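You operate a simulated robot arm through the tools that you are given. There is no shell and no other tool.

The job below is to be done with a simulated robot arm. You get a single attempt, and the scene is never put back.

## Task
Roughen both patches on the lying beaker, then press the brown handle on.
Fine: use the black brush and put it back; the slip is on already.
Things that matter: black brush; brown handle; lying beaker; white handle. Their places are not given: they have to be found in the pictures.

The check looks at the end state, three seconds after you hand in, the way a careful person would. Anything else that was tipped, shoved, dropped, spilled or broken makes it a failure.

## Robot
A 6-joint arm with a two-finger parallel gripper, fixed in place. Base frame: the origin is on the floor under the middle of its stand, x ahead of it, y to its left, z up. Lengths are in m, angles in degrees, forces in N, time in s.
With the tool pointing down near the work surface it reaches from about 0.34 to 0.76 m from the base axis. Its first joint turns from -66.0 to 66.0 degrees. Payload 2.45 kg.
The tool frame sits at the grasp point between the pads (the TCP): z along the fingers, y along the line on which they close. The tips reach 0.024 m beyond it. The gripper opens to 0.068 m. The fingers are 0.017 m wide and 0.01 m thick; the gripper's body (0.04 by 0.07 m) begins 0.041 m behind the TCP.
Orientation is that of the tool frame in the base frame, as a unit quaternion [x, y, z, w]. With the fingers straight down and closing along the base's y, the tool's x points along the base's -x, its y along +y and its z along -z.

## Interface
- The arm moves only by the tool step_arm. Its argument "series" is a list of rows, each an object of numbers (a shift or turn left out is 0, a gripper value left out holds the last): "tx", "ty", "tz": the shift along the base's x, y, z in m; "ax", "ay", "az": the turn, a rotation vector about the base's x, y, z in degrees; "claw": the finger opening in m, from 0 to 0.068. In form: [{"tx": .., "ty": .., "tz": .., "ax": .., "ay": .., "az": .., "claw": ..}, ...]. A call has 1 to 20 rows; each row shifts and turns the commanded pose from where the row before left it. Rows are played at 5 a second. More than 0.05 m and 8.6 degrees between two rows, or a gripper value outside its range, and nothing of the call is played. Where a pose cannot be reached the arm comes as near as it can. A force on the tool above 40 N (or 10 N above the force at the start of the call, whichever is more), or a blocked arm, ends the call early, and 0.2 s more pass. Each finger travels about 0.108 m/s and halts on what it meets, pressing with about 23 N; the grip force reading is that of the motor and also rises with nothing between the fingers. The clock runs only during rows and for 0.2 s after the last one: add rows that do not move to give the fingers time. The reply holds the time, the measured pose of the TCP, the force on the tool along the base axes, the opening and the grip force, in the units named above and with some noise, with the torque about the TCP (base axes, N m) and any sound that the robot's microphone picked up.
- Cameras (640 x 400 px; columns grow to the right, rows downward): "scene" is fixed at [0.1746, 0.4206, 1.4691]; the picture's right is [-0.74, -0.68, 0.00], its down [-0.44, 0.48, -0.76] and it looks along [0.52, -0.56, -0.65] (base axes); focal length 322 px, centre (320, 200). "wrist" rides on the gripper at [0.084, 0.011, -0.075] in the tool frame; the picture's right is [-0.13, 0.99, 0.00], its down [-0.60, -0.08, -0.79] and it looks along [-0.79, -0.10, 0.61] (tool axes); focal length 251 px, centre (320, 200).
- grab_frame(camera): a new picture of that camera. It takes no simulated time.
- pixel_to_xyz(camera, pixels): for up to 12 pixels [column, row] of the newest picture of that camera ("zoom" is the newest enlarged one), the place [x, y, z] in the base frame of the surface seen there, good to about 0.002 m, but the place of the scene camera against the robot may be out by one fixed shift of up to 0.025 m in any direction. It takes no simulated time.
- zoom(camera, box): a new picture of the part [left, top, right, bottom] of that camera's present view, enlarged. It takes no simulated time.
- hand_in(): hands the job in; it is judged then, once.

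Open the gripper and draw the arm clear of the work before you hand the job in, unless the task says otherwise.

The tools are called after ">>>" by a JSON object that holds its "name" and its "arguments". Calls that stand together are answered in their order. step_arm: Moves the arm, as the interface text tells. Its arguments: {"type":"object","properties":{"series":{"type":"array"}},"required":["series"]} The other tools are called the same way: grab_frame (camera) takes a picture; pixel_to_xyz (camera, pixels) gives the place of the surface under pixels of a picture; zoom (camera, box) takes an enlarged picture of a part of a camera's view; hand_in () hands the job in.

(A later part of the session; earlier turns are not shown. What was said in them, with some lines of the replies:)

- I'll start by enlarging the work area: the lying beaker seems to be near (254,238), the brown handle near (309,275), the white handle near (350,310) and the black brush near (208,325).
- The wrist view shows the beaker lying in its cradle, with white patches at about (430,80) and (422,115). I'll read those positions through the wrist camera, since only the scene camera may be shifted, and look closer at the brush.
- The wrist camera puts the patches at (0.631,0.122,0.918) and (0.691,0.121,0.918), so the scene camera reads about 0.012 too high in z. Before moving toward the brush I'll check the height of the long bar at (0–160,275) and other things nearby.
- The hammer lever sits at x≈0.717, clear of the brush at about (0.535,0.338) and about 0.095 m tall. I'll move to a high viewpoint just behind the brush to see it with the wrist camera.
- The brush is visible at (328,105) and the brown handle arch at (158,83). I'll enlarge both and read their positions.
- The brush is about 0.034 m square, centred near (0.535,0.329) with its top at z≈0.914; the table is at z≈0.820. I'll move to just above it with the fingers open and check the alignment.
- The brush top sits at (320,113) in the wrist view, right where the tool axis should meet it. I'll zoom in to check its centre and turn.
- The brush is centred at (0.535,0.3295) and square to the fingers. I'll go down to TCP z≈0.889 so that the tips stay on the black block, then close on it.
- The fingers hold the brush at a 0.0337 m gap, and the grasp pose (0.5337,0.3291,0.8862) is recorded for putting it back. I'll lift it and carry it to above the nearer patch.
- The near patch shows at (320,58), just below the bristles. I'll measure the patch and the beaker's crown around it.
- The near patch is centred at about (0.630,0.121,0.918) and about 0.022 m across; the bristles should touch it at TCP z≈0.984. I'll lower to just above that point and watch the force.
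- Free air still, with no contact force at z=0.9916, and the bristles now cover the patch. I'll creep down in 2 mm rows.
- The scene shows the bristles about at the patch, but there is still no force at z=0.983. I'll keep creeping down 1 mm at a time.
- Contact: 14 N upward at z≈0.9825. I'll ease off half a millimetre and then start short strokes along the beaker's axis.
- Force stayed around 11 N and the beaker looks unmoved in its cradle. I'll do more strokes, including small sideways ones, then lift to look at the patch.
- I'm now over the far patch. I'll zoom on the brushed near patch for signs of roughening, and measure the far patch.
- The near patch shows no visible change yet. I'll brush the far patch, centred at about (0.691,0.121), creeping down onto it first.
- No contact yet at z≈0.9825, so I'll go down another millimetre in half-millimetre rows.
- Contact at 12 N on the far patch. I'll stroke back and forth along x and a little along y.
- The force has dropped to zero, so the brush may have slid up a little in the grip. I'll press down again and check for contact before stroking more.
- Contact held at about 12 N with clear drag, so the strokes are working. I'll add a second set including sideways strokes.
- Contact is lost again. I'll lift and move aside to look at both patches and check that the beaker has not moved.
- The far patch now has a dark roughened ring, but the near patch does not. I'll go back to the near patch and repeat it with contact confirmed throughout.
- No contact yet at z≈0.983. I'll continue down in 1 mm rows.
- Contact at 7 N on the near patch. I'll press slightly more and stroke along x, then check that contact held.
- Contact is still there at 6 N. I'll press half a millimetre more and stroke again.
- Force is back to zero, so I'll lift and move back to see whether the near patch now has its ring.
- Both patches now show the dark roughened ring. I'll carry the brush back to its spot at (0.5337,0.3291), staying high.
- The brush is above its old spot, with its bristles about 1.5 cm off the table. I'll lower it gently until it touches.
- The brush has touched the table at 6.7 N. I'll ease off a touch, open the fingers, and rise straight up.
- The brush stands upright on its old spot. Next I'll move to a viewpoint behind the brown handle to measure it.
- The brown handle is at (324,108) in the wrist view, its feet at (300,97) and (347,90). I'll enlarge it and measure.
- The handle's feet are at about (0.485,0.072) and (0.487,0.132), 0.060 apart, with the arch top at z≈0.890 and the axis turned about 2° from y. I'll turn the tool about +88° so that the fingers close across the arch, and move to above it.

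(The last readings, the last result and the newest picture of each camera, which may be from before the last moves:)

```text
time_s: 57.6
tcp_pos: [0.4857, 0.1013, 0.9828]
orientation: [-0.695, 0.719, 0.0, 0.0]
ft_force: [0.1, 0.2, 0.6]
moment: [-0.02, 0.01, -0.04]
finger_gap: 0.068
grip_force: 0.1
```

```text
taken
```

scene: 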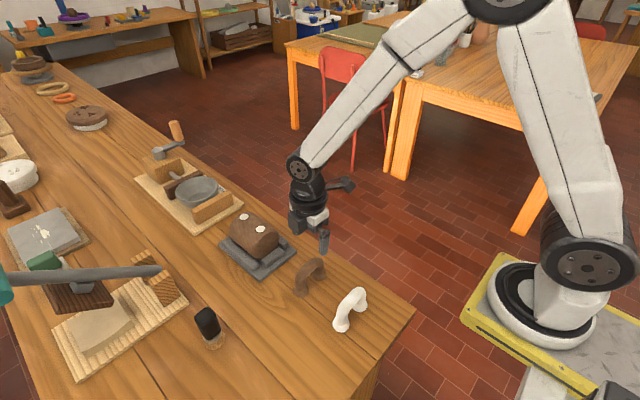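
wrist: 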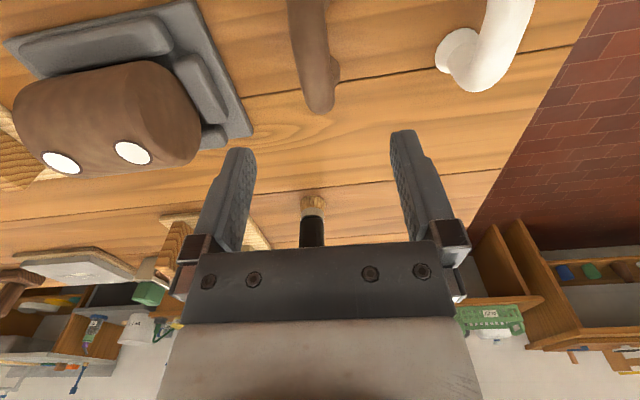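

The arch appears around column 312, at rows 0–112. I'll zoom in and measure where its crown lies relative to the tool axis (column 320).

>>> {"name": "zoom", "arguments": {"camera": "wrist", "box": [250, 0, 390, 125]}}

>>> {"name": "pixel_to_xyz", "arguments": {"camera": "wrist", "pixels": [[310, 40], [296, 40], [324, 40], [302, 60], [316, 60], [328, 60], [309, 10], [309, 85], [320, 100], [335, 70], [318, 75], [310, 75]]}}

```text
3.20 times, centred on (320, 62) of wrist
```

zoom: 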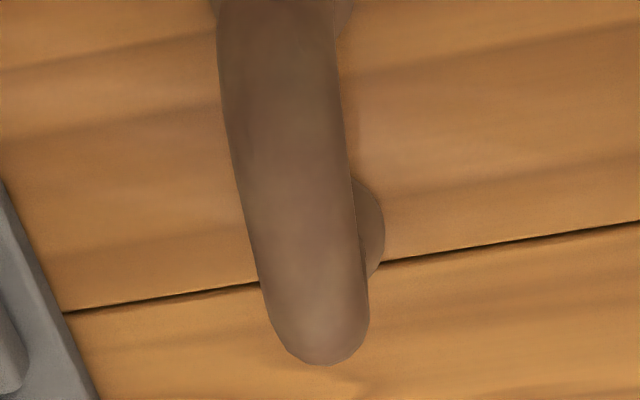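

```text
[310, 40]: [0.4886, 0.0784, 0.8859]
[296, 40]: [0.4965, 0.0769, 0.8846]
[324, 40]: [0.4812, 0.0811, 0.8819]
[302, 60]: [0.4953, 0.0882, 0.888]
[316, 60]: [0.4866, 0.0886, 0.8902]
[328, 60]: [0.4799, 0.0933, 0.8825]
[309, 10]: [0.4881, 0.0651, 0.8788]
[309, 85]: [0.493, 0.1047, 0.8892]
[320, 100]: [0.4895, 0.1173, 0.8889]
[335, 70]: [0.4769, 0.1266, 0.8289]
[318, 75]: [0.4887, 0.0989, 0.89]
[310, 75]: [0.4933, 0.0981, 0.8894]
```

The arch's centre line is at x≈0.489 near y=0.102, and the tube is about 0.022 thick. I'll shift to (0.489,0.102), descend to z≈0.88 and check before closing.

>>> {"name": "step_arm", "arguments": {"series": [{"tx": 0.003, "ty": 0.001, "tz": -0.01}, {"tz": -0.02}, {"tz": -0.02}, {"tz": -0.01}, {}, {}]}}

>>> {"name": "grab_frame", "arguments": {"camera": "wrist"}}

```text
time_s: 59.0
tcp_pos: [0.4893, 0.1018, 0.9237]
orientation: [-0.694, 0.72, -0.001, -0.001]
ft_force: [0.2, 0.5, 0.1]
moment: [-0.05, 0.04, 0.03]
finger_gap: 0.0678
grip_force: 0.1
```

```text
taken
```

wrist: 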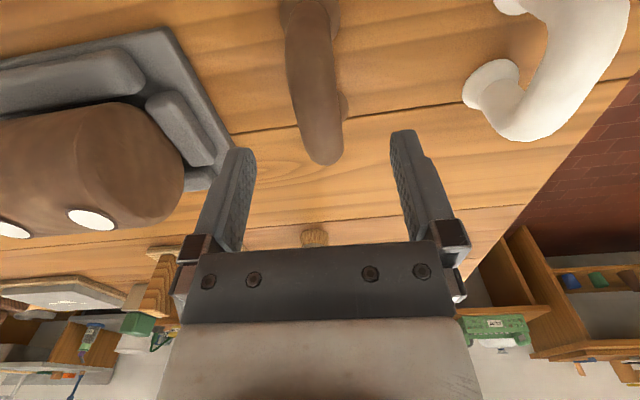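

The arch is centred between the fingers at (321,130). I'll go down the remaining 4.4 cm and close on it.

>>> {"name": "step_arm", "arguments": {"series": [{"tz": -0.015}, {"tz": -0.015}, {"tz": -0.0137}, {}, {"claw": 0.045}, {"claw": 0.03}, {"claw": 0.015}, {}, {}, {}]}}

>>> {"name": "grab_frame", "arguments": {"camera": "wrist"}}

>>> {"name": "zoom", "arguments": {"camera": "scene", "box": [230, 200, 390, 340]}}

```text
time_s: 61.2
tcp_pos: [0.4884, 0.1015, 0.8799]
orientation: [-0.694, 0.72, 0.0, 0.0]
ft_force: [0.3, 0.0, 0.5]
moment: [0.02, 0.04, 0.02]
finger_gap: 0.0226
grip_force: 23.2
```

```text
taken
```

wrist: 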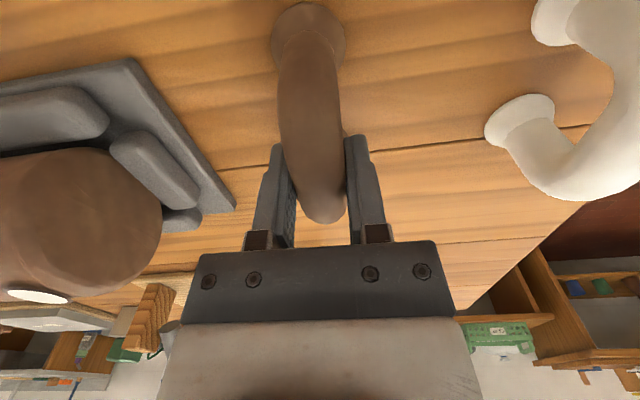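

```text
2.86 times, centred on (310, 270) of scene
```

zoom: 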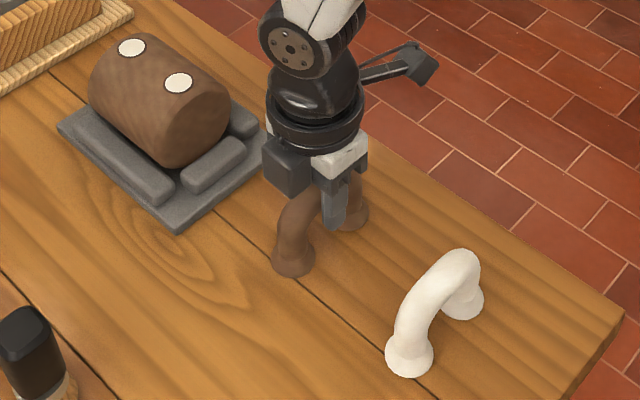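

The arch is held at a 0.0226 m gap. I'll lift it 14 cm, then turn the tool back by 88° while carrying it over the midpoint between the patches at (0.660,0.121).

>>> {"name": "step_arm", "arguments": {"series": [{"tz": 0.02}, {"tz": 0.04}, {"tz": 0.04}, {"tz": 0.04}, {}]}}

>>> {"name": "step_arm", "arguments": {"series": [{"tx": 0.0155, "ty": 0.0018, "az": -8}, {"tx": 0.0155, "ty": 0.0018, "az": -8}, {"tx": 0.0155, "ty": 0.0018, "az": -8}, {"tx": 0.0155, "ty": 0.0018, "az": -8}, {"tx": 0.0155, "ty": 0.0018, "az": -8}, {"tx": 0.0155, "ty": 0.0018, "az": -8}, {"tx": 0.0155, "ty": 0.0018, "az": -8}, {"tx": 0.0155, "ty": 0.0018, "az": -8}, {"tx": 0.0155, "ty": 0.0018, "az": -8}, {"tx": 0.0155, "ty": 0.0018, "az": -8}, {"tx": 0.0155, "ty": 0.0018, "az": -8}, {}, {}]}}

>>> {"name": "grab_frame", "arguments": {"camera": "wrist"}}

>>> {"name": "zoom", "arguments": {"camera": "scene", "box": [200, 150, 320, 290]}}

```text
time_s: 62.4
tcp_pos: [0.4886, 0.1031, 1.0201]
orientation: [-0.695, 0.719, 0.0, 0.0]
ft_force: [0.9, 0.4, -0.4]
moment: [0.01, -0.01, -0.01]
finger_gap: 0.015
grip_force: 0.0
```

```text
time_s: 65.2
tcp_pos: [0.6579, 0.1213, 1.0192]
orientation: [0.001, 1.0, 0.0, 0.0]
ft_force: [-0.2, -0.5, 0.5]
moment: [-0.02, -0.02, 0.01]
finger_gap: 0.015
grip_force: 0.0
```

```text
taken
```

wrist: 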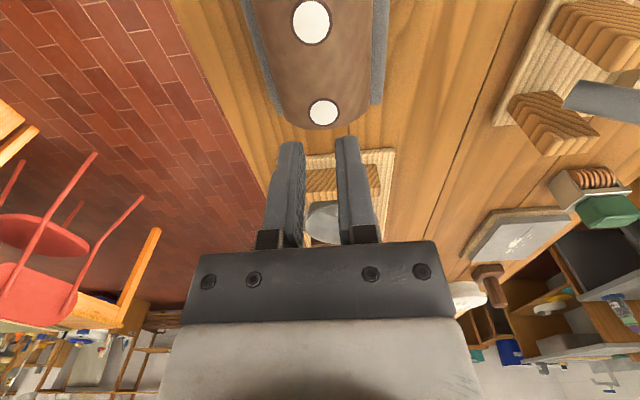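

```text
2.86 times, centred on (260, 220) of scene
```

zoom: 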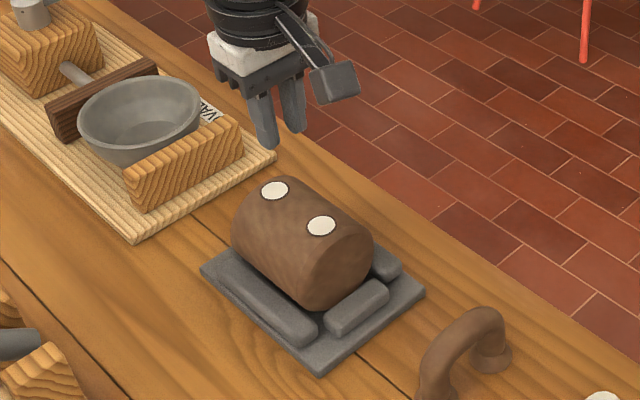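

The handle slipped out during the lift: the gap is down to 0.015 with zero grip force, and the scene shows the handle still on the table. I'll look closely at it before trying again.

>>> {"name": "zoom", "arguments": {"camera": "scene", "box": [270, 240, 350, 310]}}

>>> {"name": "pixel_to_xyz", "arguments": {"camera": "scene", "pixels": [[301, 290], [310, 262], [318, 260], [322, 270], [350, 296]]}}

```text
5.71 times, centred on (310, 275) of scene
```

zoom: 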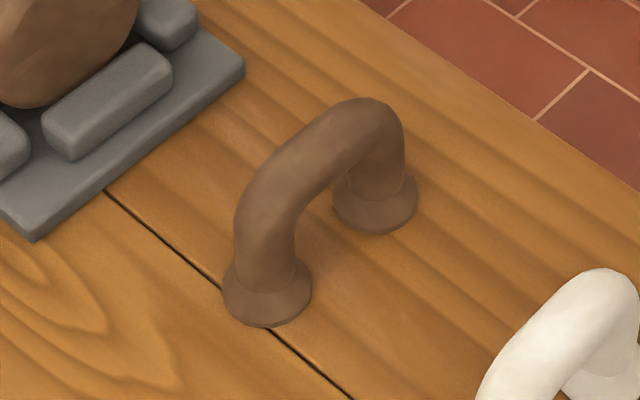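

```text
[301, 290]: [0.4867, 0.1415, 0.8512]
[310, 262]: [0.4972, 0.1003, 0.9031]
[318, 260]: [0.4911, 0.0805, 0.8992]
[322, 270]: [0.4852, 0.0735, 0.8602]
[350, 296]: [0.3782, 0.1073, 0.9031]
```

The handle is still standing upright in its place, so I can try again. I'll open, turn back by 88° and return above it at a safe height.

>>> {"name": "step_arm", "arguments": {"series": [{"claw": 0.068}, {"tx": -0.01536, "ty": -0.00175, "az": 8}, {"tx": -0.01536, "ty": -0.00175, "az": 8}, {"tx": -0.01536, "ty": -0.00175, "az": 8}, {"tx": -0.01536, "ty": -0.00175, "az": 8}, {"tx": -0.01536, "ty": -0.00175, "az": 8}, {"tx": -0.01536, "ty": -0.00175, "az": 8}, {"tx": -0.01536, "ty": -0.00175, "az": 8}, {"tx": -0.01536, "ty": -0.00175, "az": 8}, {"tx": -0.01536, "ty": -0.00175, "az": 8}, {"tx": -0.01536, "ty": -0.00175, "az": 8}, {"tx": -0.01536, "ty": -0.00175, "az": 8}, {}, {"tz": -0.03}, {"tz": -0.02}, {"tz": -0.01}, {}, {}]}}

>>> {"name": "grab_frame", "arguments": {"camera": "wrist"}}

>>> {"name": "zoom", "arguments": {"camera": "wrist", "box": [240, 0, 400, 170]}}

```text
time_s: 69.0
tcp_pos: [0.489, 0.102, 0.9588]
orientation: [-0.695, 0.719, 0.001, 0.0]
ft_force: [-0.2, -0.1, 0.1]
moment: [0.02, 0.01, -0.04]
finger_gap: 0.0679
grip_force: 0.0
```

```text
taken
```

wrist: 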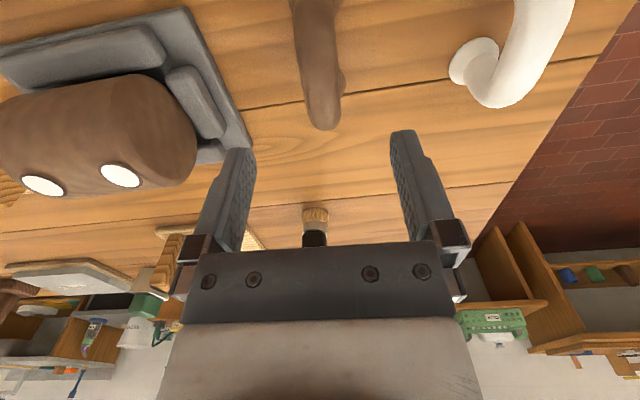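

```text
2.35 times, centred on (320, 85) of wrist
```

zoom: 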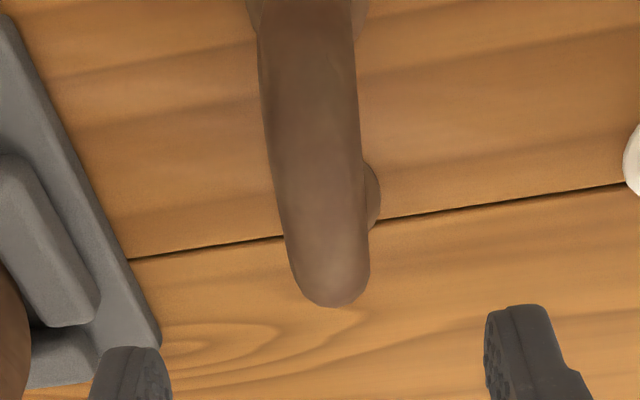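

The arch is unmoved, and again centred under the tool. I'll go about a centimetre lower this time (TCP z≈0.871), close fully, and read the grip.

>>> {"name": "step_arm", "arguments": {"series": [{"tz": -0.03}, {"tz": -0.03}, {"tz": -0.02}, {"tz": -0.008}, {}, {"claw": 0.045}, {"claw": 0.03}, {"claw": 0.0}, {}, {}, {}, {}]}}

>>> {"name": "grab_frame", "arguments": {"camera": "wrist"}}

```text
time_s: 71.6
tcp_pos: [0.4908, 0.1029, 0.8713]
orientation: [-0.695, 0.719, 0.0, 0.0]
ft_force: [0.5, 0.3, -0.4]
moment: [0.01, 0.0, 0.0]
finger_gap: 0.0228
grip_force: 22.7
```

```text
taken
```

wrist: 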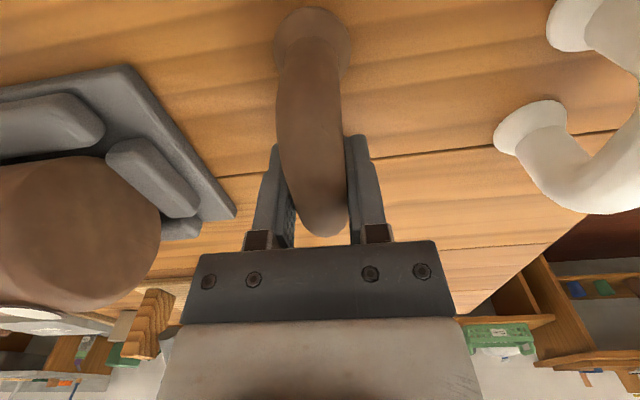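

The gap is 0.0228 with a 22.7 N grip, and the tube now sits deeper between the pads. I'll lift slowly by only 1 cm and check that it stays held.

>>> {"name": "step_arm", "arguments": {"series": [{"tz": 0.002}, {"tz": 0.002}, {"tz": 0.003}, {"tz": 0.003}, {}]}}

>>> {"name": "zoom", "arguments": {"camera": "scene", "box": [270, 220, 350, 310]}}

>>> {"name": "grab_frame", "arguments": {"camera": "wrist"}}

```text
time_s: 72.8
tcp_pos: [0.4916, 0.1015, 0.8811]
orientation: [-0.694, 0.72, 0.0, 0.0]
ft_force: [-0.1, -0.7, -0.5]
moment: [-0.01, 0.0, -0.02]
finger_gap: 0.0228
grip_force: 23.1
```

```text
4.44 times, centred on (310, 265) of scene
```

zoom: 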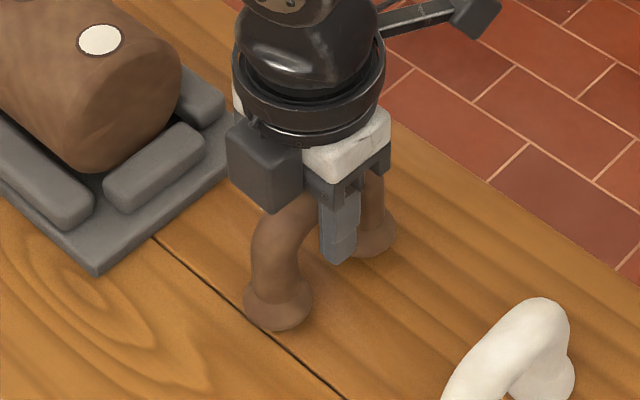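

```text
taken
```

wrist: 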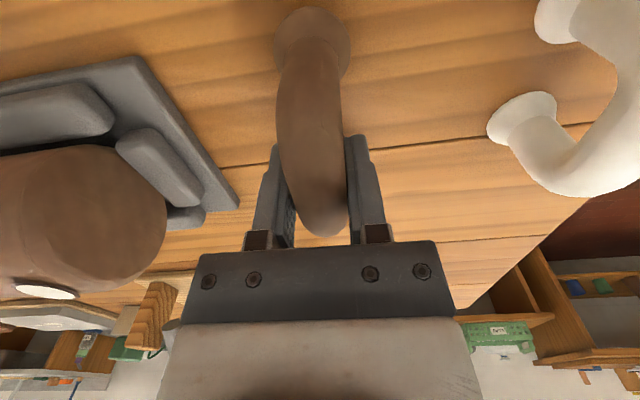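

The handle keeps the same place in the wrist view while the table recedes, so it is held and rising. I'll keep lifting gently.

>>> {"name": "step_arm", "arguments": {"series": [{"tz": 0.005}, {"tz": 0.006}, {"tz": 0.007}, {"tz": 0.008}, {"tz": 0.008}, {"tz": 0.006}, {}]}}

>>> {"name": "grab_frame", "arguments": {"camera": "wrist"}}

```text
time_s: 74.4
tcp_pos: [0.4894, 0.1024, 0.9202]
orientation: [-0.694, 0.72, 0.0, 0.0]
ft_force: [-0.7, 0.4, -1.1]
moment: [-0.04, -0.01, -0.02]
finger_gap: 0.0228
grip_force: 23.2
```

```text
taken
```

wrist: 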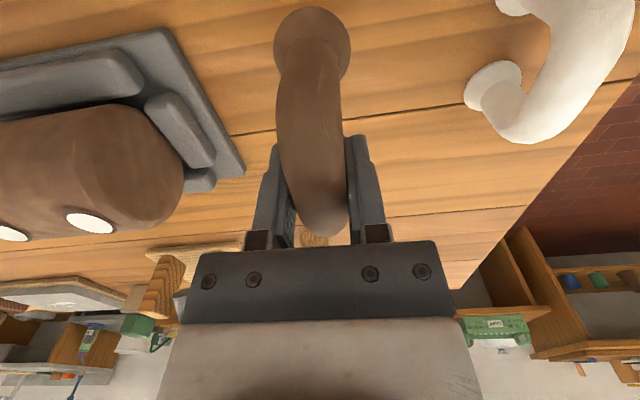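

It holds steady at 0.0228 m. I'll raise it to z≈1.01 and then turn and carry slowly.

>>> {"name": "step_arm", "arguments": {"series": [{"tz": 0.008}, {"tz": 0.012}, {"tz": 0.014}, {"tz": 0.014}, {"tz": 0.014}, {"tz": 0.014}, {"tz": 0.01}, {"tz": 0.006}, {}]}}

>>> {"name": "step_arm", "arguments": {"series": [{"tx": 0.007, "ty": 0.001, "az": -3}, {"tx": 0.009, "ty": 0.001, "az": -5}, {"tx": 0.009, "ty": 0.001, "az": -5}, {"tx": 0.009, "ty": 0.001, "az": -5}, {"tx": 0.009, "ty": 0.001, "az": -5}, {"tx": 0.009, "ty": 0.001, "az": -5}, {"tx": 0.009, "ty": 0.001, "az": -5}, {"tx": 0.009, "ty": 0.001, "az": -5}, {"tx": 0.009, "ty": 0.001, "az": -5}, {"tx": 0.009, "ty": 0.001, "az": -5}, {"tx": 0.009, "ty": 0.001, "az": -5}, {"tx": 0.009, "ty": 0.001, "az": -5}, {"tx": 0.009, "ty": 0.001, "az": -5}, {"tx": 0.009, "ty": 0.001, "az": -5}, {"tx": 0.009, "ty": 0.001, "az": -5}, {"tx": 0.009, "ty": 0.001, "az": -5}, {"tx": 0.009, "ty": 0.001, "az": -5}, {"tx": 0.009, "ty": 0.001, "az": -5}, {"tx": 0.01, "ty": 0.001}, {}]}}

>>> {"name": "grab_frame", "arguments": {"camera": "wrist"}}

>>> {"name": "zoom", "arguments": {"camera": "scene", "box": [210, 160, 310, 290]}}

```text
time_s: 76.4
tcp_pos: [0.49, 0.1016, 1.0131]
orientation: [-0.695, 0.719, 0.0, 0.0]
ft_force: [-0.5, -0.1, -0.8]
moment: [-0.01, -0.04, 0.01]
finger_gap: 0.0227
grip_force: 22.7
```

```text
time_s: 80.6
tcp_pos: [0.6616, 0.1198, 1.014]
orientation: [0.001, 1.0, 0.0, 0.0]
ft_force: [0.4, 0.1, -0.7]
moment: [-0.02, 0.02, -0.02]
finger_gap: 0.0229
grip_force: 23.3
```

```text
taken
```

wrist: 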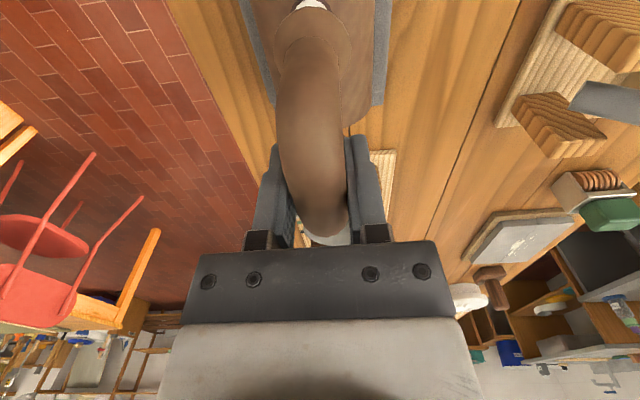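

```text
3.08 times, centred on (260, 225) of scene
```

zoom: 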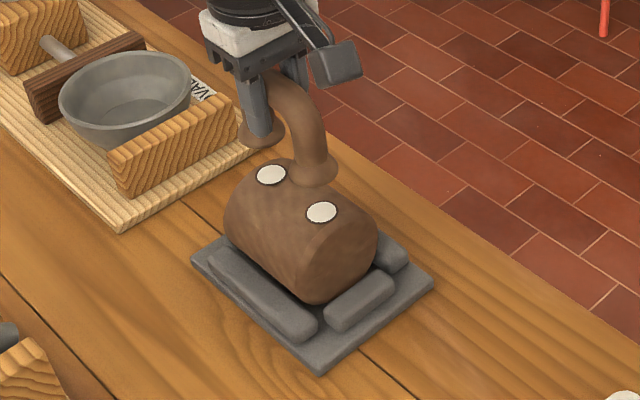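

The handle now lies along the beaker's axis above it, with its near foot at (313,40) and the near patch just showing at (312,3). I'll measure the foot against the patch.

>>> {"name": "zoom", "arguments": {"camera": "wrist", "box": [240, 0, 400, 100]}}

>>> {"name": "pixel_to_xyz", "arguments": {"camera": "wrist", "pixels": [[312, 3], [313, 18], [280, 40], [348, 40], [313, 28], [313, 60], [313, 100], [313, 140]]}}

>>> {"name": "pixel_to_xyz", "arguments": {"camera": "scene", "pixels": [[244, 208], [260, 220], [263, 206], [243, 193]]}}

```text
4.00 times, centred on (320, 50) of wrist
```

zoom: 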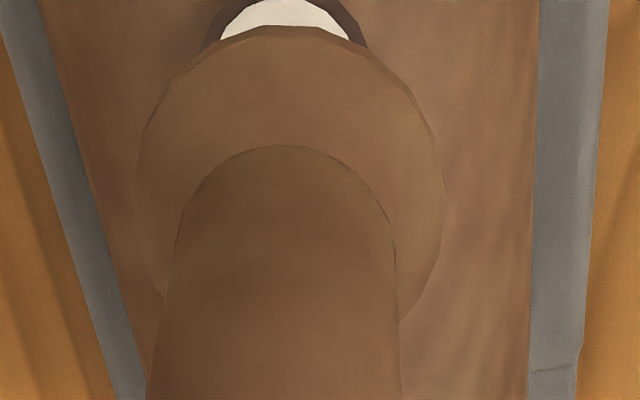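

```text
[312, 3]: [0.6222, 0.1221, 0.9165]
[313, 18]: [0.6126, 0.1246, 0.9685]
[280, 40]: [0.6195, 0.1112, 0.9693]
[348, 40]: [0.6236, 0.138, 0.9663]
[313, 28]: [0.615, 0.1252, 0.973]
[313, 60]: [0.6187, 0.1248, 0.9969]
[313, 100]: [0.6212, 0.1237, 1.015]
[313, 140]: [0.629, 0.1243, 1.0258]
```

```text
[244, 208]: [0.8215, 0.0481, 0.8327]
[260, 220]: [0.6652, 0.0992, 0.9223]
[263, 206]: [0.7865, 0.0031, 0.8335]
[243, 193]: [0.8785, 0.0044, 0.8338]
```

By the camera model the near foot is aligned with the near patch in y to within about 1 mm, and about 2 mm short of it in x. I'll lower to just above contact to compare both feet with both patches more closely.

>>> {"name": "step_arm", "arguments": {"series": [{"tz": -0.01}, {"tz": -0.01}, {"tz": -0.01}, {"tz": -0.006}, {}, {}]}}

>>> {"name": "zoom", "arguments": {"camera": "scene", "box": [225, 185, 285, 245]}}

>>> {"name": "grab_frame", "arguments": {"camera": "wrist"}}

```text
time_s: 82.0
tcp_pos: [0.6618, 0.1208, 0.9773]
orientation: [0.0, 1.0, 0.0, 0.001]
ft_force: [0.4, 0.2, -0.8]
moment: [-0.01, -0.02, 0.04]
finger_gap: 0.0228
grip_force: 22.7
```

```text
6.67 times, centred on (255, 215) of scene
```

zoom: 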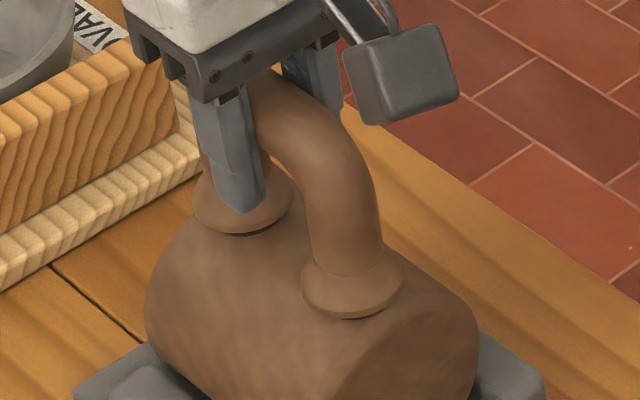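

```text
taken
```

wrist: 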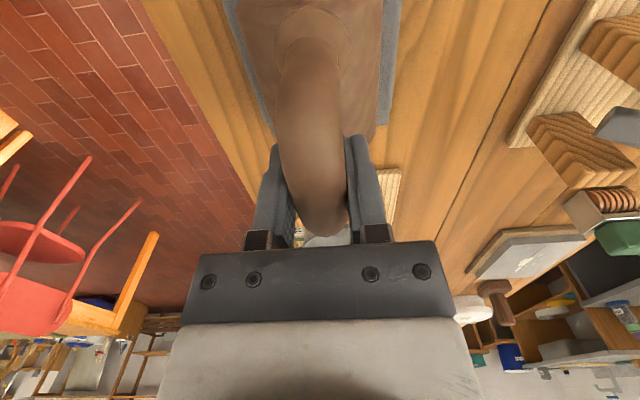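

Both feet cover the patches; the scene view suggests they sit about 2–3 mm too far to +y. I'll check with several wrist measurements on the near foot's edges.

>>> {"name": "zoom", "arguments": {"camera": "wrist", "box": [240, 0, 400, 100]}}

>>> {"name": "pixel_to_xyz", "arguments": {"camera": "wrist", "pixels": [[278, 45], [278, 50], [278, 40], [346, 45], [346, 50], [346, 40], [312, 10], [306, 10], [318, 10], [255, 45], [370, 45], [312, 5]]}}

>>> {"name": "pixel_to_xyz", "arguments": {"camera": "scene", "pixels": [[253, 224], [260, 228], [266, 224], [259, 231], [236, 212], [243, 216], [249, 212], [259, 232], [245, 219], [251, 222], [239, 217], [257, 233]]}}

```text
4.00 times, centred on (320, 50) of wrist
```

zoom: 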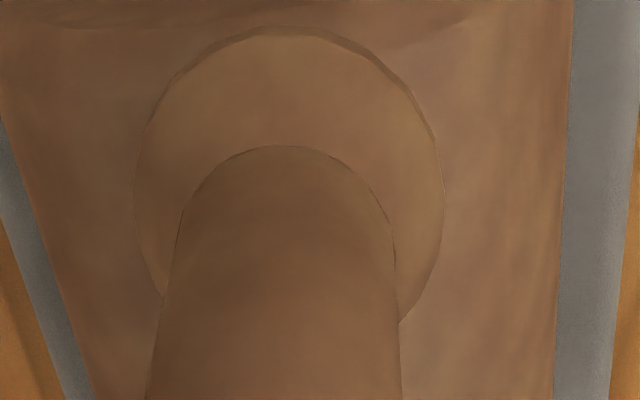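

```text
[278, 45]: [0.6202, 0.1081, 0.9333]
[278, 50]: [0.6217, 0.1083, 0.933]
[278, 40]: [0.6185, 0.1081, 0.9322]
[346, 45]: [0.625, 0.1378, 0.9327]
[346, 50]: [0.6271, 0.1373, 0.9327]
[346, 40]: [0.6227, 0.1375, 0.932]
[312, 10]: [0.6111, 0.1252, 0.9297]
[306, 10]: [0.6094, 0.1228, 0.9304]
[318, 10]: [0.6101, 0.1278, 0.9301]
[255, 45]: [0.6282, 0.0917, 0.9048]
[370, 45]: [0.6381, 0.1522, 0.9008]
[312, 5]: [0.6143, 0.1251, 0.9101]
```

```text
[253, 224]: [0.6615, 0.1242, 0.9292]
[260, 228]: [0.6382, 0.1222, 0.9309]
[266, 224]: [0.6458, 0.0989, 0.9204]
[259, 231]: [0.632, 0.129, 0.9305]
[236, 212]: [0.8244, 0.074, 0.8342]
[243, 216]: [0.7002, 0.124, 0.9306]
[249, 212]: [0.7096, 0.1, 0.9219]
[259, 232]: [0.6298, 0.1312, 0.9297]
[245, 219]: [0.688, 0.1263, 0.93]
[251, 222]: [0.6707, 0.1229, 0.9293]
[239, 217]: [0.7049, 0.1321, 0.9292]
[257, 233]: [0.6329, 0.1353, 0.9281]
```

The scene readings came from an older frame, so I'll take a fresh zoom and measure both feet directly in it.

>>> {"name": "zoom", "arguments": {"camera": "scene", "box": [235, 195, 280, 240]}}

```text
8.89 times, centred on (258, 218) of scene
```

zoom: 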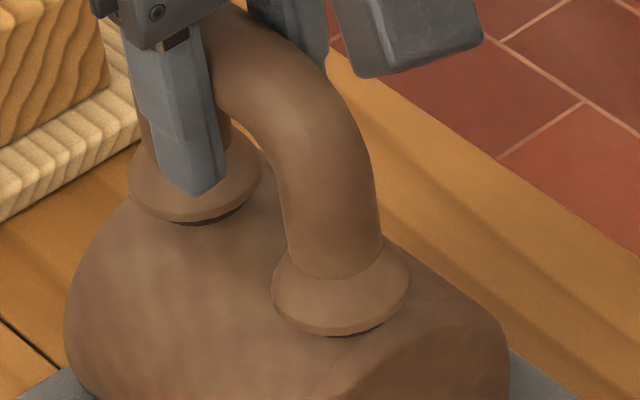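

The dark ring just peeks out below each foot, a little to the right of the foot's centre. Combining the views, I'll shift by about +1 mm in x and −2 mm in y and then lower to just above contact.

>>> {"name": "step_arm", "arguments": {"series": [{"tx": 0.001, "ty": -0.002}, {"tz": -0.002}, {"tz": -0.002}, {}]}}

>>> {"name": "zoom", "arguments": {"camera": "scene", "box": [235, 195, 280, 240]}}

```text
time_s: 83.0
tcp_pos: [0.6621, 0.1188, 0.9722]
orientation: [0.0, 1.0, 0.0, 0.001]
ft_force: [-0.4, 0.0, 0.5]
moment: [-0.02, 0.01, 0.01]
finger_gap: 0.0228
grip_force: 22.9
```

```text
8.89 times, centred on (258, 218) of scene
```

zoom: 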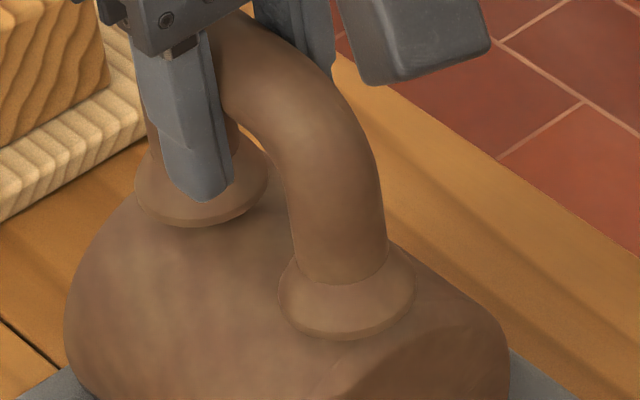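

The feet are now centred on the patch columns (346 against 348, and 202 against 201). I'll lower in 1 mm rows until contact.

>>> {"name": "step_arm", "arguments": {"series": [{"tz": -0.001}, {"tz": -0.001}, {"tz": -0.001}, {}]}}

```text
time_s: 84.0
tcp_pos: [0.6629, 0.1185, 0.9705]
orientation: [0.0, 1.0, 0.0, -0.001]
ft_force: [0.1, 0.5, -1.4]
moment: [0.0, 0.01, 0.02]
finger_gap: 0.0229
grip_force: 23.5
```

>>> {"name": "step_arm", "arguments": {"series": [{"tz": -0.001}, {"tz": -0.0005}, {}]}}

```text
time_s: 84.8
tcp_pos: [0.6605, 0.1179, 0.9702]
orientation: [0.0, 1.0, 0.0, 0.0]
ft_force: [0.6, 0.2, -0.5]
moment: [-0.01, 0.03, 0.01]
finger_gap: 0.0228
grip_force: 23.0
```

Still free at z≈0.970. I'll continue downward in half-millimetre rows.

>>> {"name": "step_arm", "arguments": {"series": [{"tz": -0.0005}, {"tz": -0.0005}, {"tz": -0.0005}, {}]}}

```text
time_s: 85.8
tcp_pos: [0.6618, 0.1195, 0.9688]
orientation: [0.0, 1.0, 0.0, 0.001]
ft_force: [0.5, -0.3, 0.0]
moment: [-0.01, 0.02, -0.05]
finger_gap: 0.0229
grip_force: 23.0
```

>>> {"name": "step_arm", "arguments": {"series": [{"tz": -0.0005}, {"tz": -0.0005}, {}]}}

>>> {"name": "zoom", "arguments": {"camera": "scene", "box": [235, 195, 280, 240]}}

```text
time_s: 86.6
tcp_pos: [0.661, 0.1185, 0.968]
orientation: [0.001, 1.0, 0.001, 0.001]
ft_force: [-1.4, 0.1, 6.1]
moment: [-0.02, 0.28, -0.02]
finger_gap: 0.0227
grip_force: 22.9
```

```text
8.89 times, centred on (258, 218) of scene
```

zoom: 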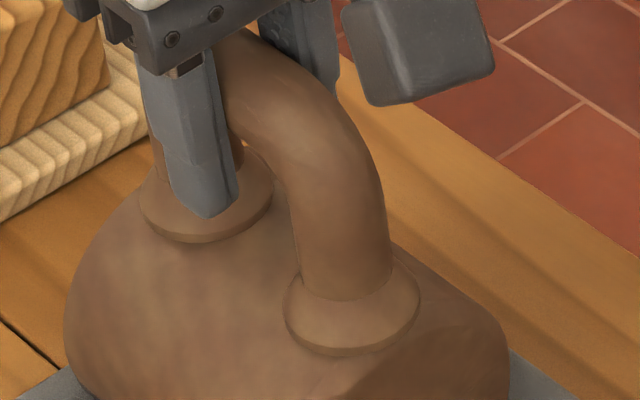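

Contact at 6 N. Compared with the recorded patch pixels the feet sit about 2 mm short in x, so I'll lift 2 mm, shift +2 mm in x, and come back down.

>>> {"name": "step_arm", "arguments": {"series": [{"tz": 0.002}, {"tx": 0.002}, {"tz": -0.001}, {"tz": -0.0005}, {}]}}

>>> {"name": "zoom", "arguments": {"camera": "scene", "box": [235, 195, 280, 240]}}

>>> {"name": "grab_frame", "arguments": {"camera": "wrist"}}

```text
time_s: 87.8
tcp_pos: [0.6647, 0.1195, 0.9674]
orientation: [0.0, 1.0, 0.001, 0.0]
ft_force: [0.0, -0.2, 0.4]
moment: [-0.04, 0.03, 0.01]
finger_gap: 0.0229
grip_force: 22.9
```

```text
8.89 times, centred on (258, 218) of scene
```

zoom: 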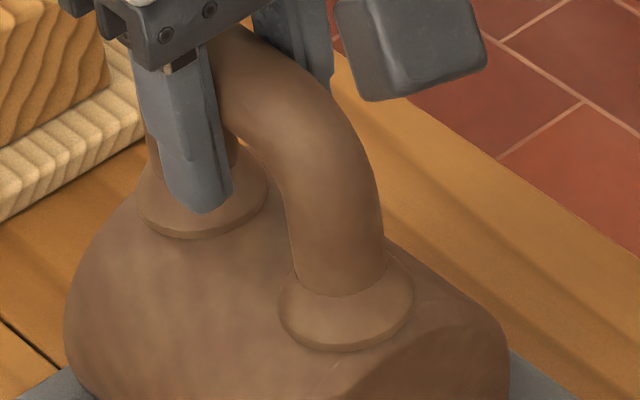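

```text
taken
```

wrist: 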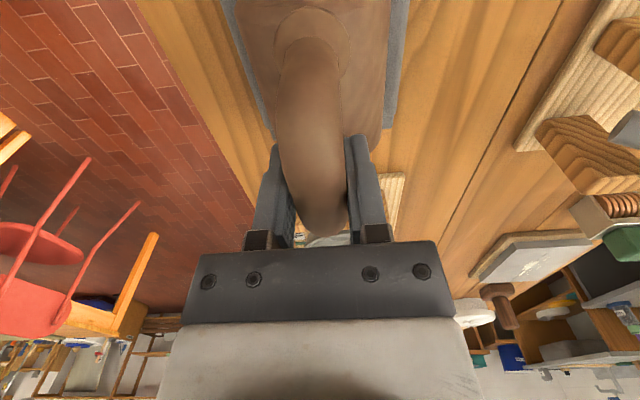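

Both feet are now centred on the patches to within a millimetre. I'll press down in half-millimetre rows.

>>> {"name": "step_arm", "arguments": {"series": [{"tz": -0.0005}, {"tz": -0.0005}, {}]}}

```text
time_s: 88.6
tcp_pos: [0.6641, 0.1188, 0.9677]
orientation: [0.0, 1.0, 0.0, 0.001]
ft_force: [-3.7, 0.3, 12.6]
moment: [0.0, 0.32, 0.0]
finger_gap: 0.0229
grip_force: 23.4
```

12.6 N downward with the handle seated on both patches. I'll press a little more and hold for about a second.

>>> {"name": "step_arm", "arguments": {"series": [{"tz": -0.0005}, {}, {}, {}, {}, {}]}}

>>> {"name": "zoom", "arguments": {"camera": "scene", "box": [235, 195, 280, 240]}}

```text
time_s: 90.0
tcp_pos: [0.6642, 0.1199, 0.9671]
orientation: [0.0, 1.0, 0.0, 0.001]
ft_force: [1.0, 1.4, 15.7]
moment: [0.0, -0.15, 0.02]
finger_gap: 0.0228
grip_force: 23.3
```

```text
8.89 times, centred on (258, 218) of scene
```

zoom: 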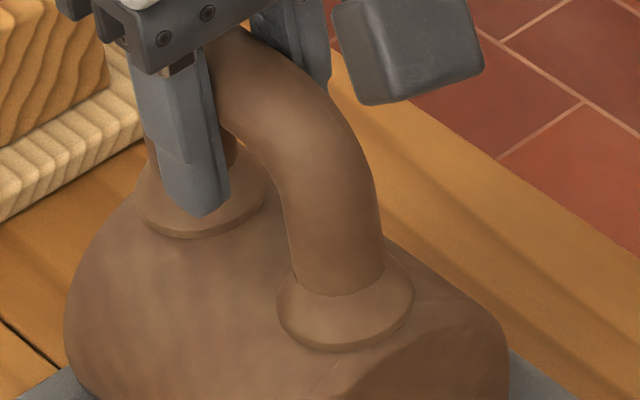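

15.7 N has been held for over a second with the moment now balanced. I'll ease off the force a little and open the fingers only a few millimetres, so that they can still guard the handle, to see whether it stays put.

>>> {"name": "step_arm", "arguments": {"series": [{}, {}, {"tz": 0.0005}, {"tz": 0.0005}, {"claw": 0.026}, {"claw": 0.03}, {}, {}, {}, {}]}}

>>> {"name": "zoom", "arguments": {"camera": "scene", "box": [235, 195, 280, 240]}}

>>> {"name": "grab_frame", "arguments": {"camera": "wrist"}}

```text
time_s: 92.2
tcp_pos: [0.6624, 0.1189, 0.9662]
orientation: [-0.001, 1.0, 0.001, 0.0]
ft_force: [0.2, -0.5, -1.0]
moment: [0.02, 0.01, 0.02]
finger_gap: 0.0298
grip_force: 0.2
```

```text
8.89 times, centred on (258, 218) of scene
```

zoom: 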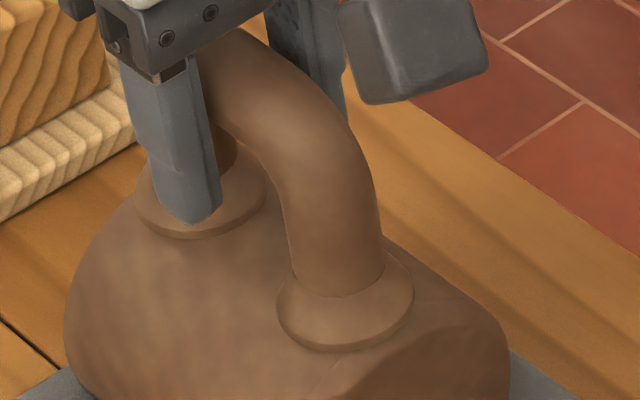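

```text
taken
```

wrist: 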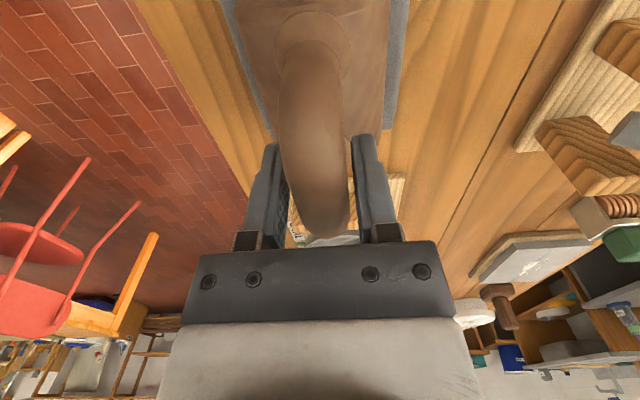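

The handle stays upright and in place with the fingers open 3–4 mm on each side. To check that it has bonded, I'll grip it again and pull up by just 1 mm while reading the force.

>>> {"name": "step_arm", "arguments": {"series": [{"claw": 0.02}, {"claw": 0.0}, {}, {}, {}]}}

>>> {"name": "step_arm", "arguments": {"series": [{"tz": 0.0005}, {"tz": 0.0005}, {}]}}

>>> {"name": "zoom", "arguments": {"camera": "scene", "box": [235, 195, 280, 240]}}

```text
time_s: 93.4
tcp_pos: [0.6626, 0.119, 0.9652]
orientation: [0.001, 1.0, 0.0, 0.001]
ft_force: [0.0, 0.0, 0.8]
moment: [-0.01, -0.03, 0.0]
finger_gap: 0.0228
grip_force: 23.1
```

```text
time_s: 94.2
tcp_pos: [0.663, 0.1192, 0.9668]
orientation: [0.0, 1.0, 0.0, 0.0]
ft_force: [-0.2, -0.7, -2.4]
moment: [0.0, -0.03, 0.0]
finger_gap: 0.0228
grip_force: 22.9
```

```text
8.89 times, centred on (258, 218) of scene
```

zoom: 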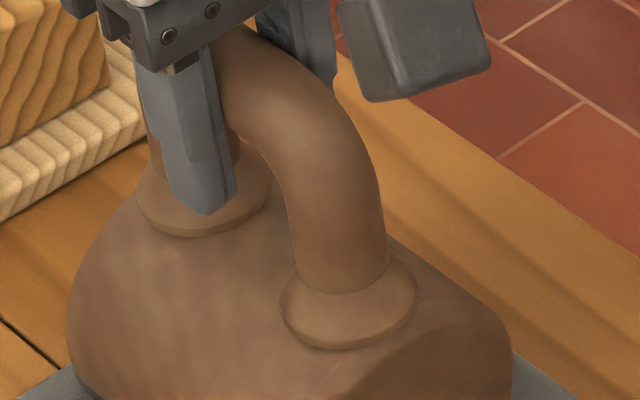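

The pull now reads −2.4 N and the beaker's outline moved with the handle, so it has bonded. I'll lower it back the same 1 mm into its cradle, press lightly once more, and then release.

>>> {"name": "step_arm", "arguments": {"series": [{"tz": -0.0005}, {"tz": -0.0005}, {"tz": -0.0003}, {}, {}]}}

>>> {"name": "zoom", "arguments": {"camera": "scene", "box": [235, 195, 280, 240]}}

```text
time_s: 95.4
tcp_pos: [0.6631, 0.1188, 0.9666]
orientation: [0.0, 1.0, 0.001, 0.0]
ft_force: [-0.6, 0.6, -1.4]
moment: [-0.02, 0.07, 0.0]
finger_gap: 0.0228
grip_force: 22.4
```

```text
8.89 times, centred on (258, 218) of scene
```

zoom: 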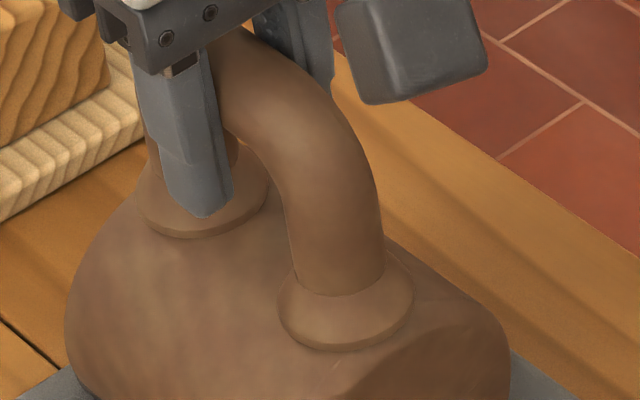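

The outline is almost back to where it was, but −1.4 N suggests that it is not fully resting. I'll lower a fraction more until the force turns upward.

>>> {"name": "step_arm", "arguments": {"series": [{"tz": -0.0004}, {"tz": -0.0003}, {}]}}

```text
time_s: 96.2
tcp_pos: [0.6638, 0.1189, 0.9661]
orientation: [0.0, 1.0, 0.0, 0.001]
ft_force: [-5.2, 0.3, 11.2]
moment: [0.01, 0.41, 0.01]
finger_gap: 0.0227
grip_force: 22.8
```

The beaker rests fully again at 11 N. I'll ease off, open the fingers fully, and rise straight up well clear.

>>> {"name": "step_arm", "arguments": {"series": [{"tz": 0.0004}, {}, {"claw": 0.026}, {"claw": 0.035}, {"claw": 0.05}, {"claw": 0.068}, {}, {}, {"tz": 0.01}, {"tz": 0.02}, {"tz": 0.03}, {"tz": 0.04}, {"tz": 0.04}, {}]}}

>>> {"name": "grab_frame", "arguments": {"camera": "wrist"}}

>>> {"name": "zoom", "arguments": {"camera": "scene", "box": [215, 180, 300, 280]}}

```text
time_s: 99.2
tcp_pos: [0.6631, 0.1166, 1.1066]
orientation: [0.0, 1.0, 0.0, 0.001]
ft_force: [0.3, 0.8, 0.0]
moment: [0.01, -0.01, 0.01]
finger_gap: 0.068
grip_force: 0.0
```

```text
taken
```

wrist: 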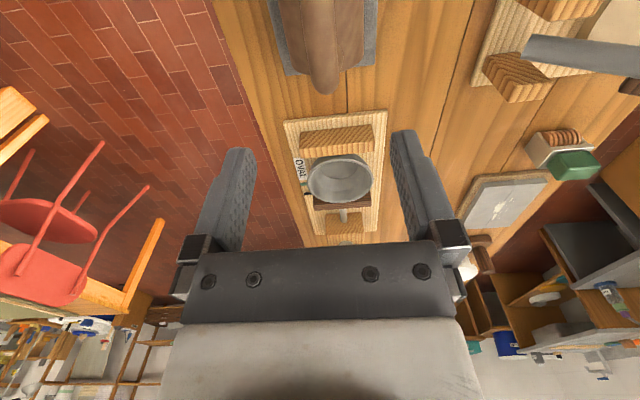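

```text
4.00 times, centred on (258, 230) of scene
```

zoom: 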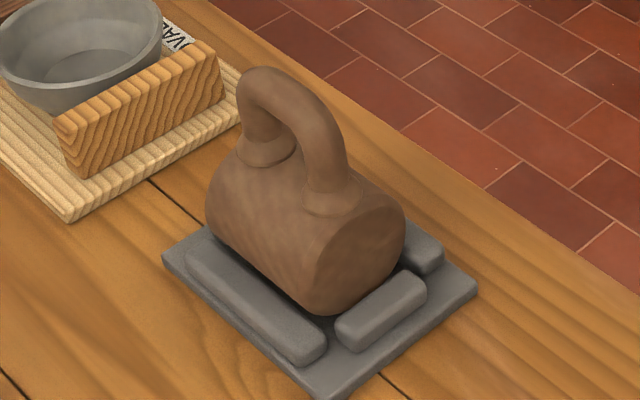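

The handle stands on the beaker over both patches, and the beaker lies in its cradle. I'll draw the arm back near the start pose and check the whole scene.

>>> {"name": "step_arm", "arguments": {"series": [{"tz": 0.03}, {"tz": 0.03}, {"tx": -0.032, "ty": -0.03, "tz": 0.01}, {"tx": -0.032, "ty": -0.03, "tz": 0.01}, {"tx": -0.032, "ty": -0.03, "tz": 0.01}, {"tx": -0.032, "ty": -0.03, "tz": 0.01}, {"tx": -0.032, "ty": -0.03}, {}, {}, {}, {}]}}

>>> {"name": "grab_frame", "arguments": {"camera": "scene"}}

>>> {"name": "zoom", "arguments": {"camera": "scene", "box": [180, 180, 400, 360]}}

>>> {"name": "grab_frame", "arguments": {"camera": "wrist"}}

```text
time_s: 101.6
tcp_pos: [0.5029, -0.0307, 1.206]
orientation: [-0.002, 1.0, -0.001, 0.001]
ft_force: [-0.8, -0.1, -0.3]
moment: [-0.03, 0.01, -0.01]
finger_gap: 0.0681
grip_force: 0.0
```

```text
taken
```

scene: 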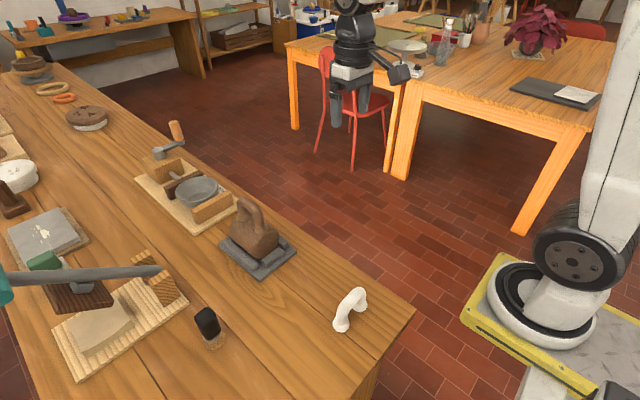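

```text
2.22 times, centred on (290, 270) of scene
```

zoom: 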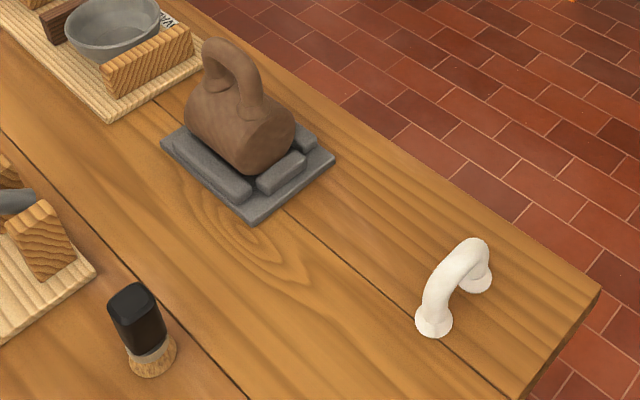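

```text
taken
```

wrist: 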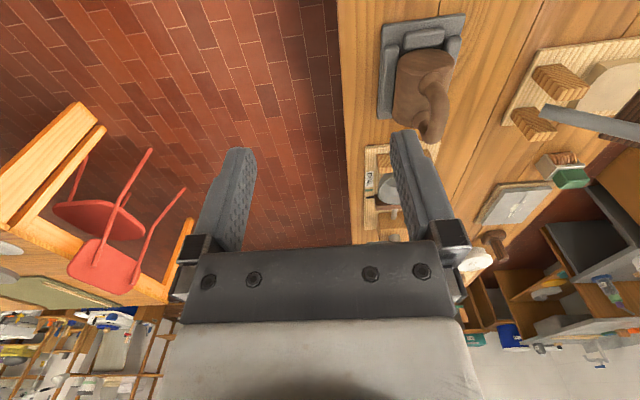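

The brush stands at the same pixels as at the start, the white handle and everything else are untouched, and the brown handle sits upright on both patches. The gripper is open and the arm is clear, so I'm handing in.

>>> {"name": "hand_in", "arguments": {}}

```text
The job is handed in.
```

The job is handed in: both patches on the lying beaker are roughened, and the brown handle is pressed on over them. I haven't seen the check's verdict.

- **Roughening:** the near patch needed a second round of strokes. Afterwards both patches showed a dark ring in the pictures.
- **Brown handle:** it slipped out of the grip on the first lift but stayed standing, and I regripped it lower. I pressed it on with about 16 N for over a second, with both feet within about a millimetre of the patch centres. To test the bond I pulled up 1 mm. The beaker moved with the handle, so I lowered it back into its cradle.
- **Black brush:** it stands upright at its old spot.
- **Everything else:** the white handle and the other items look unmoved in the last pictures. The gripper is open and the arm is back near its start position.
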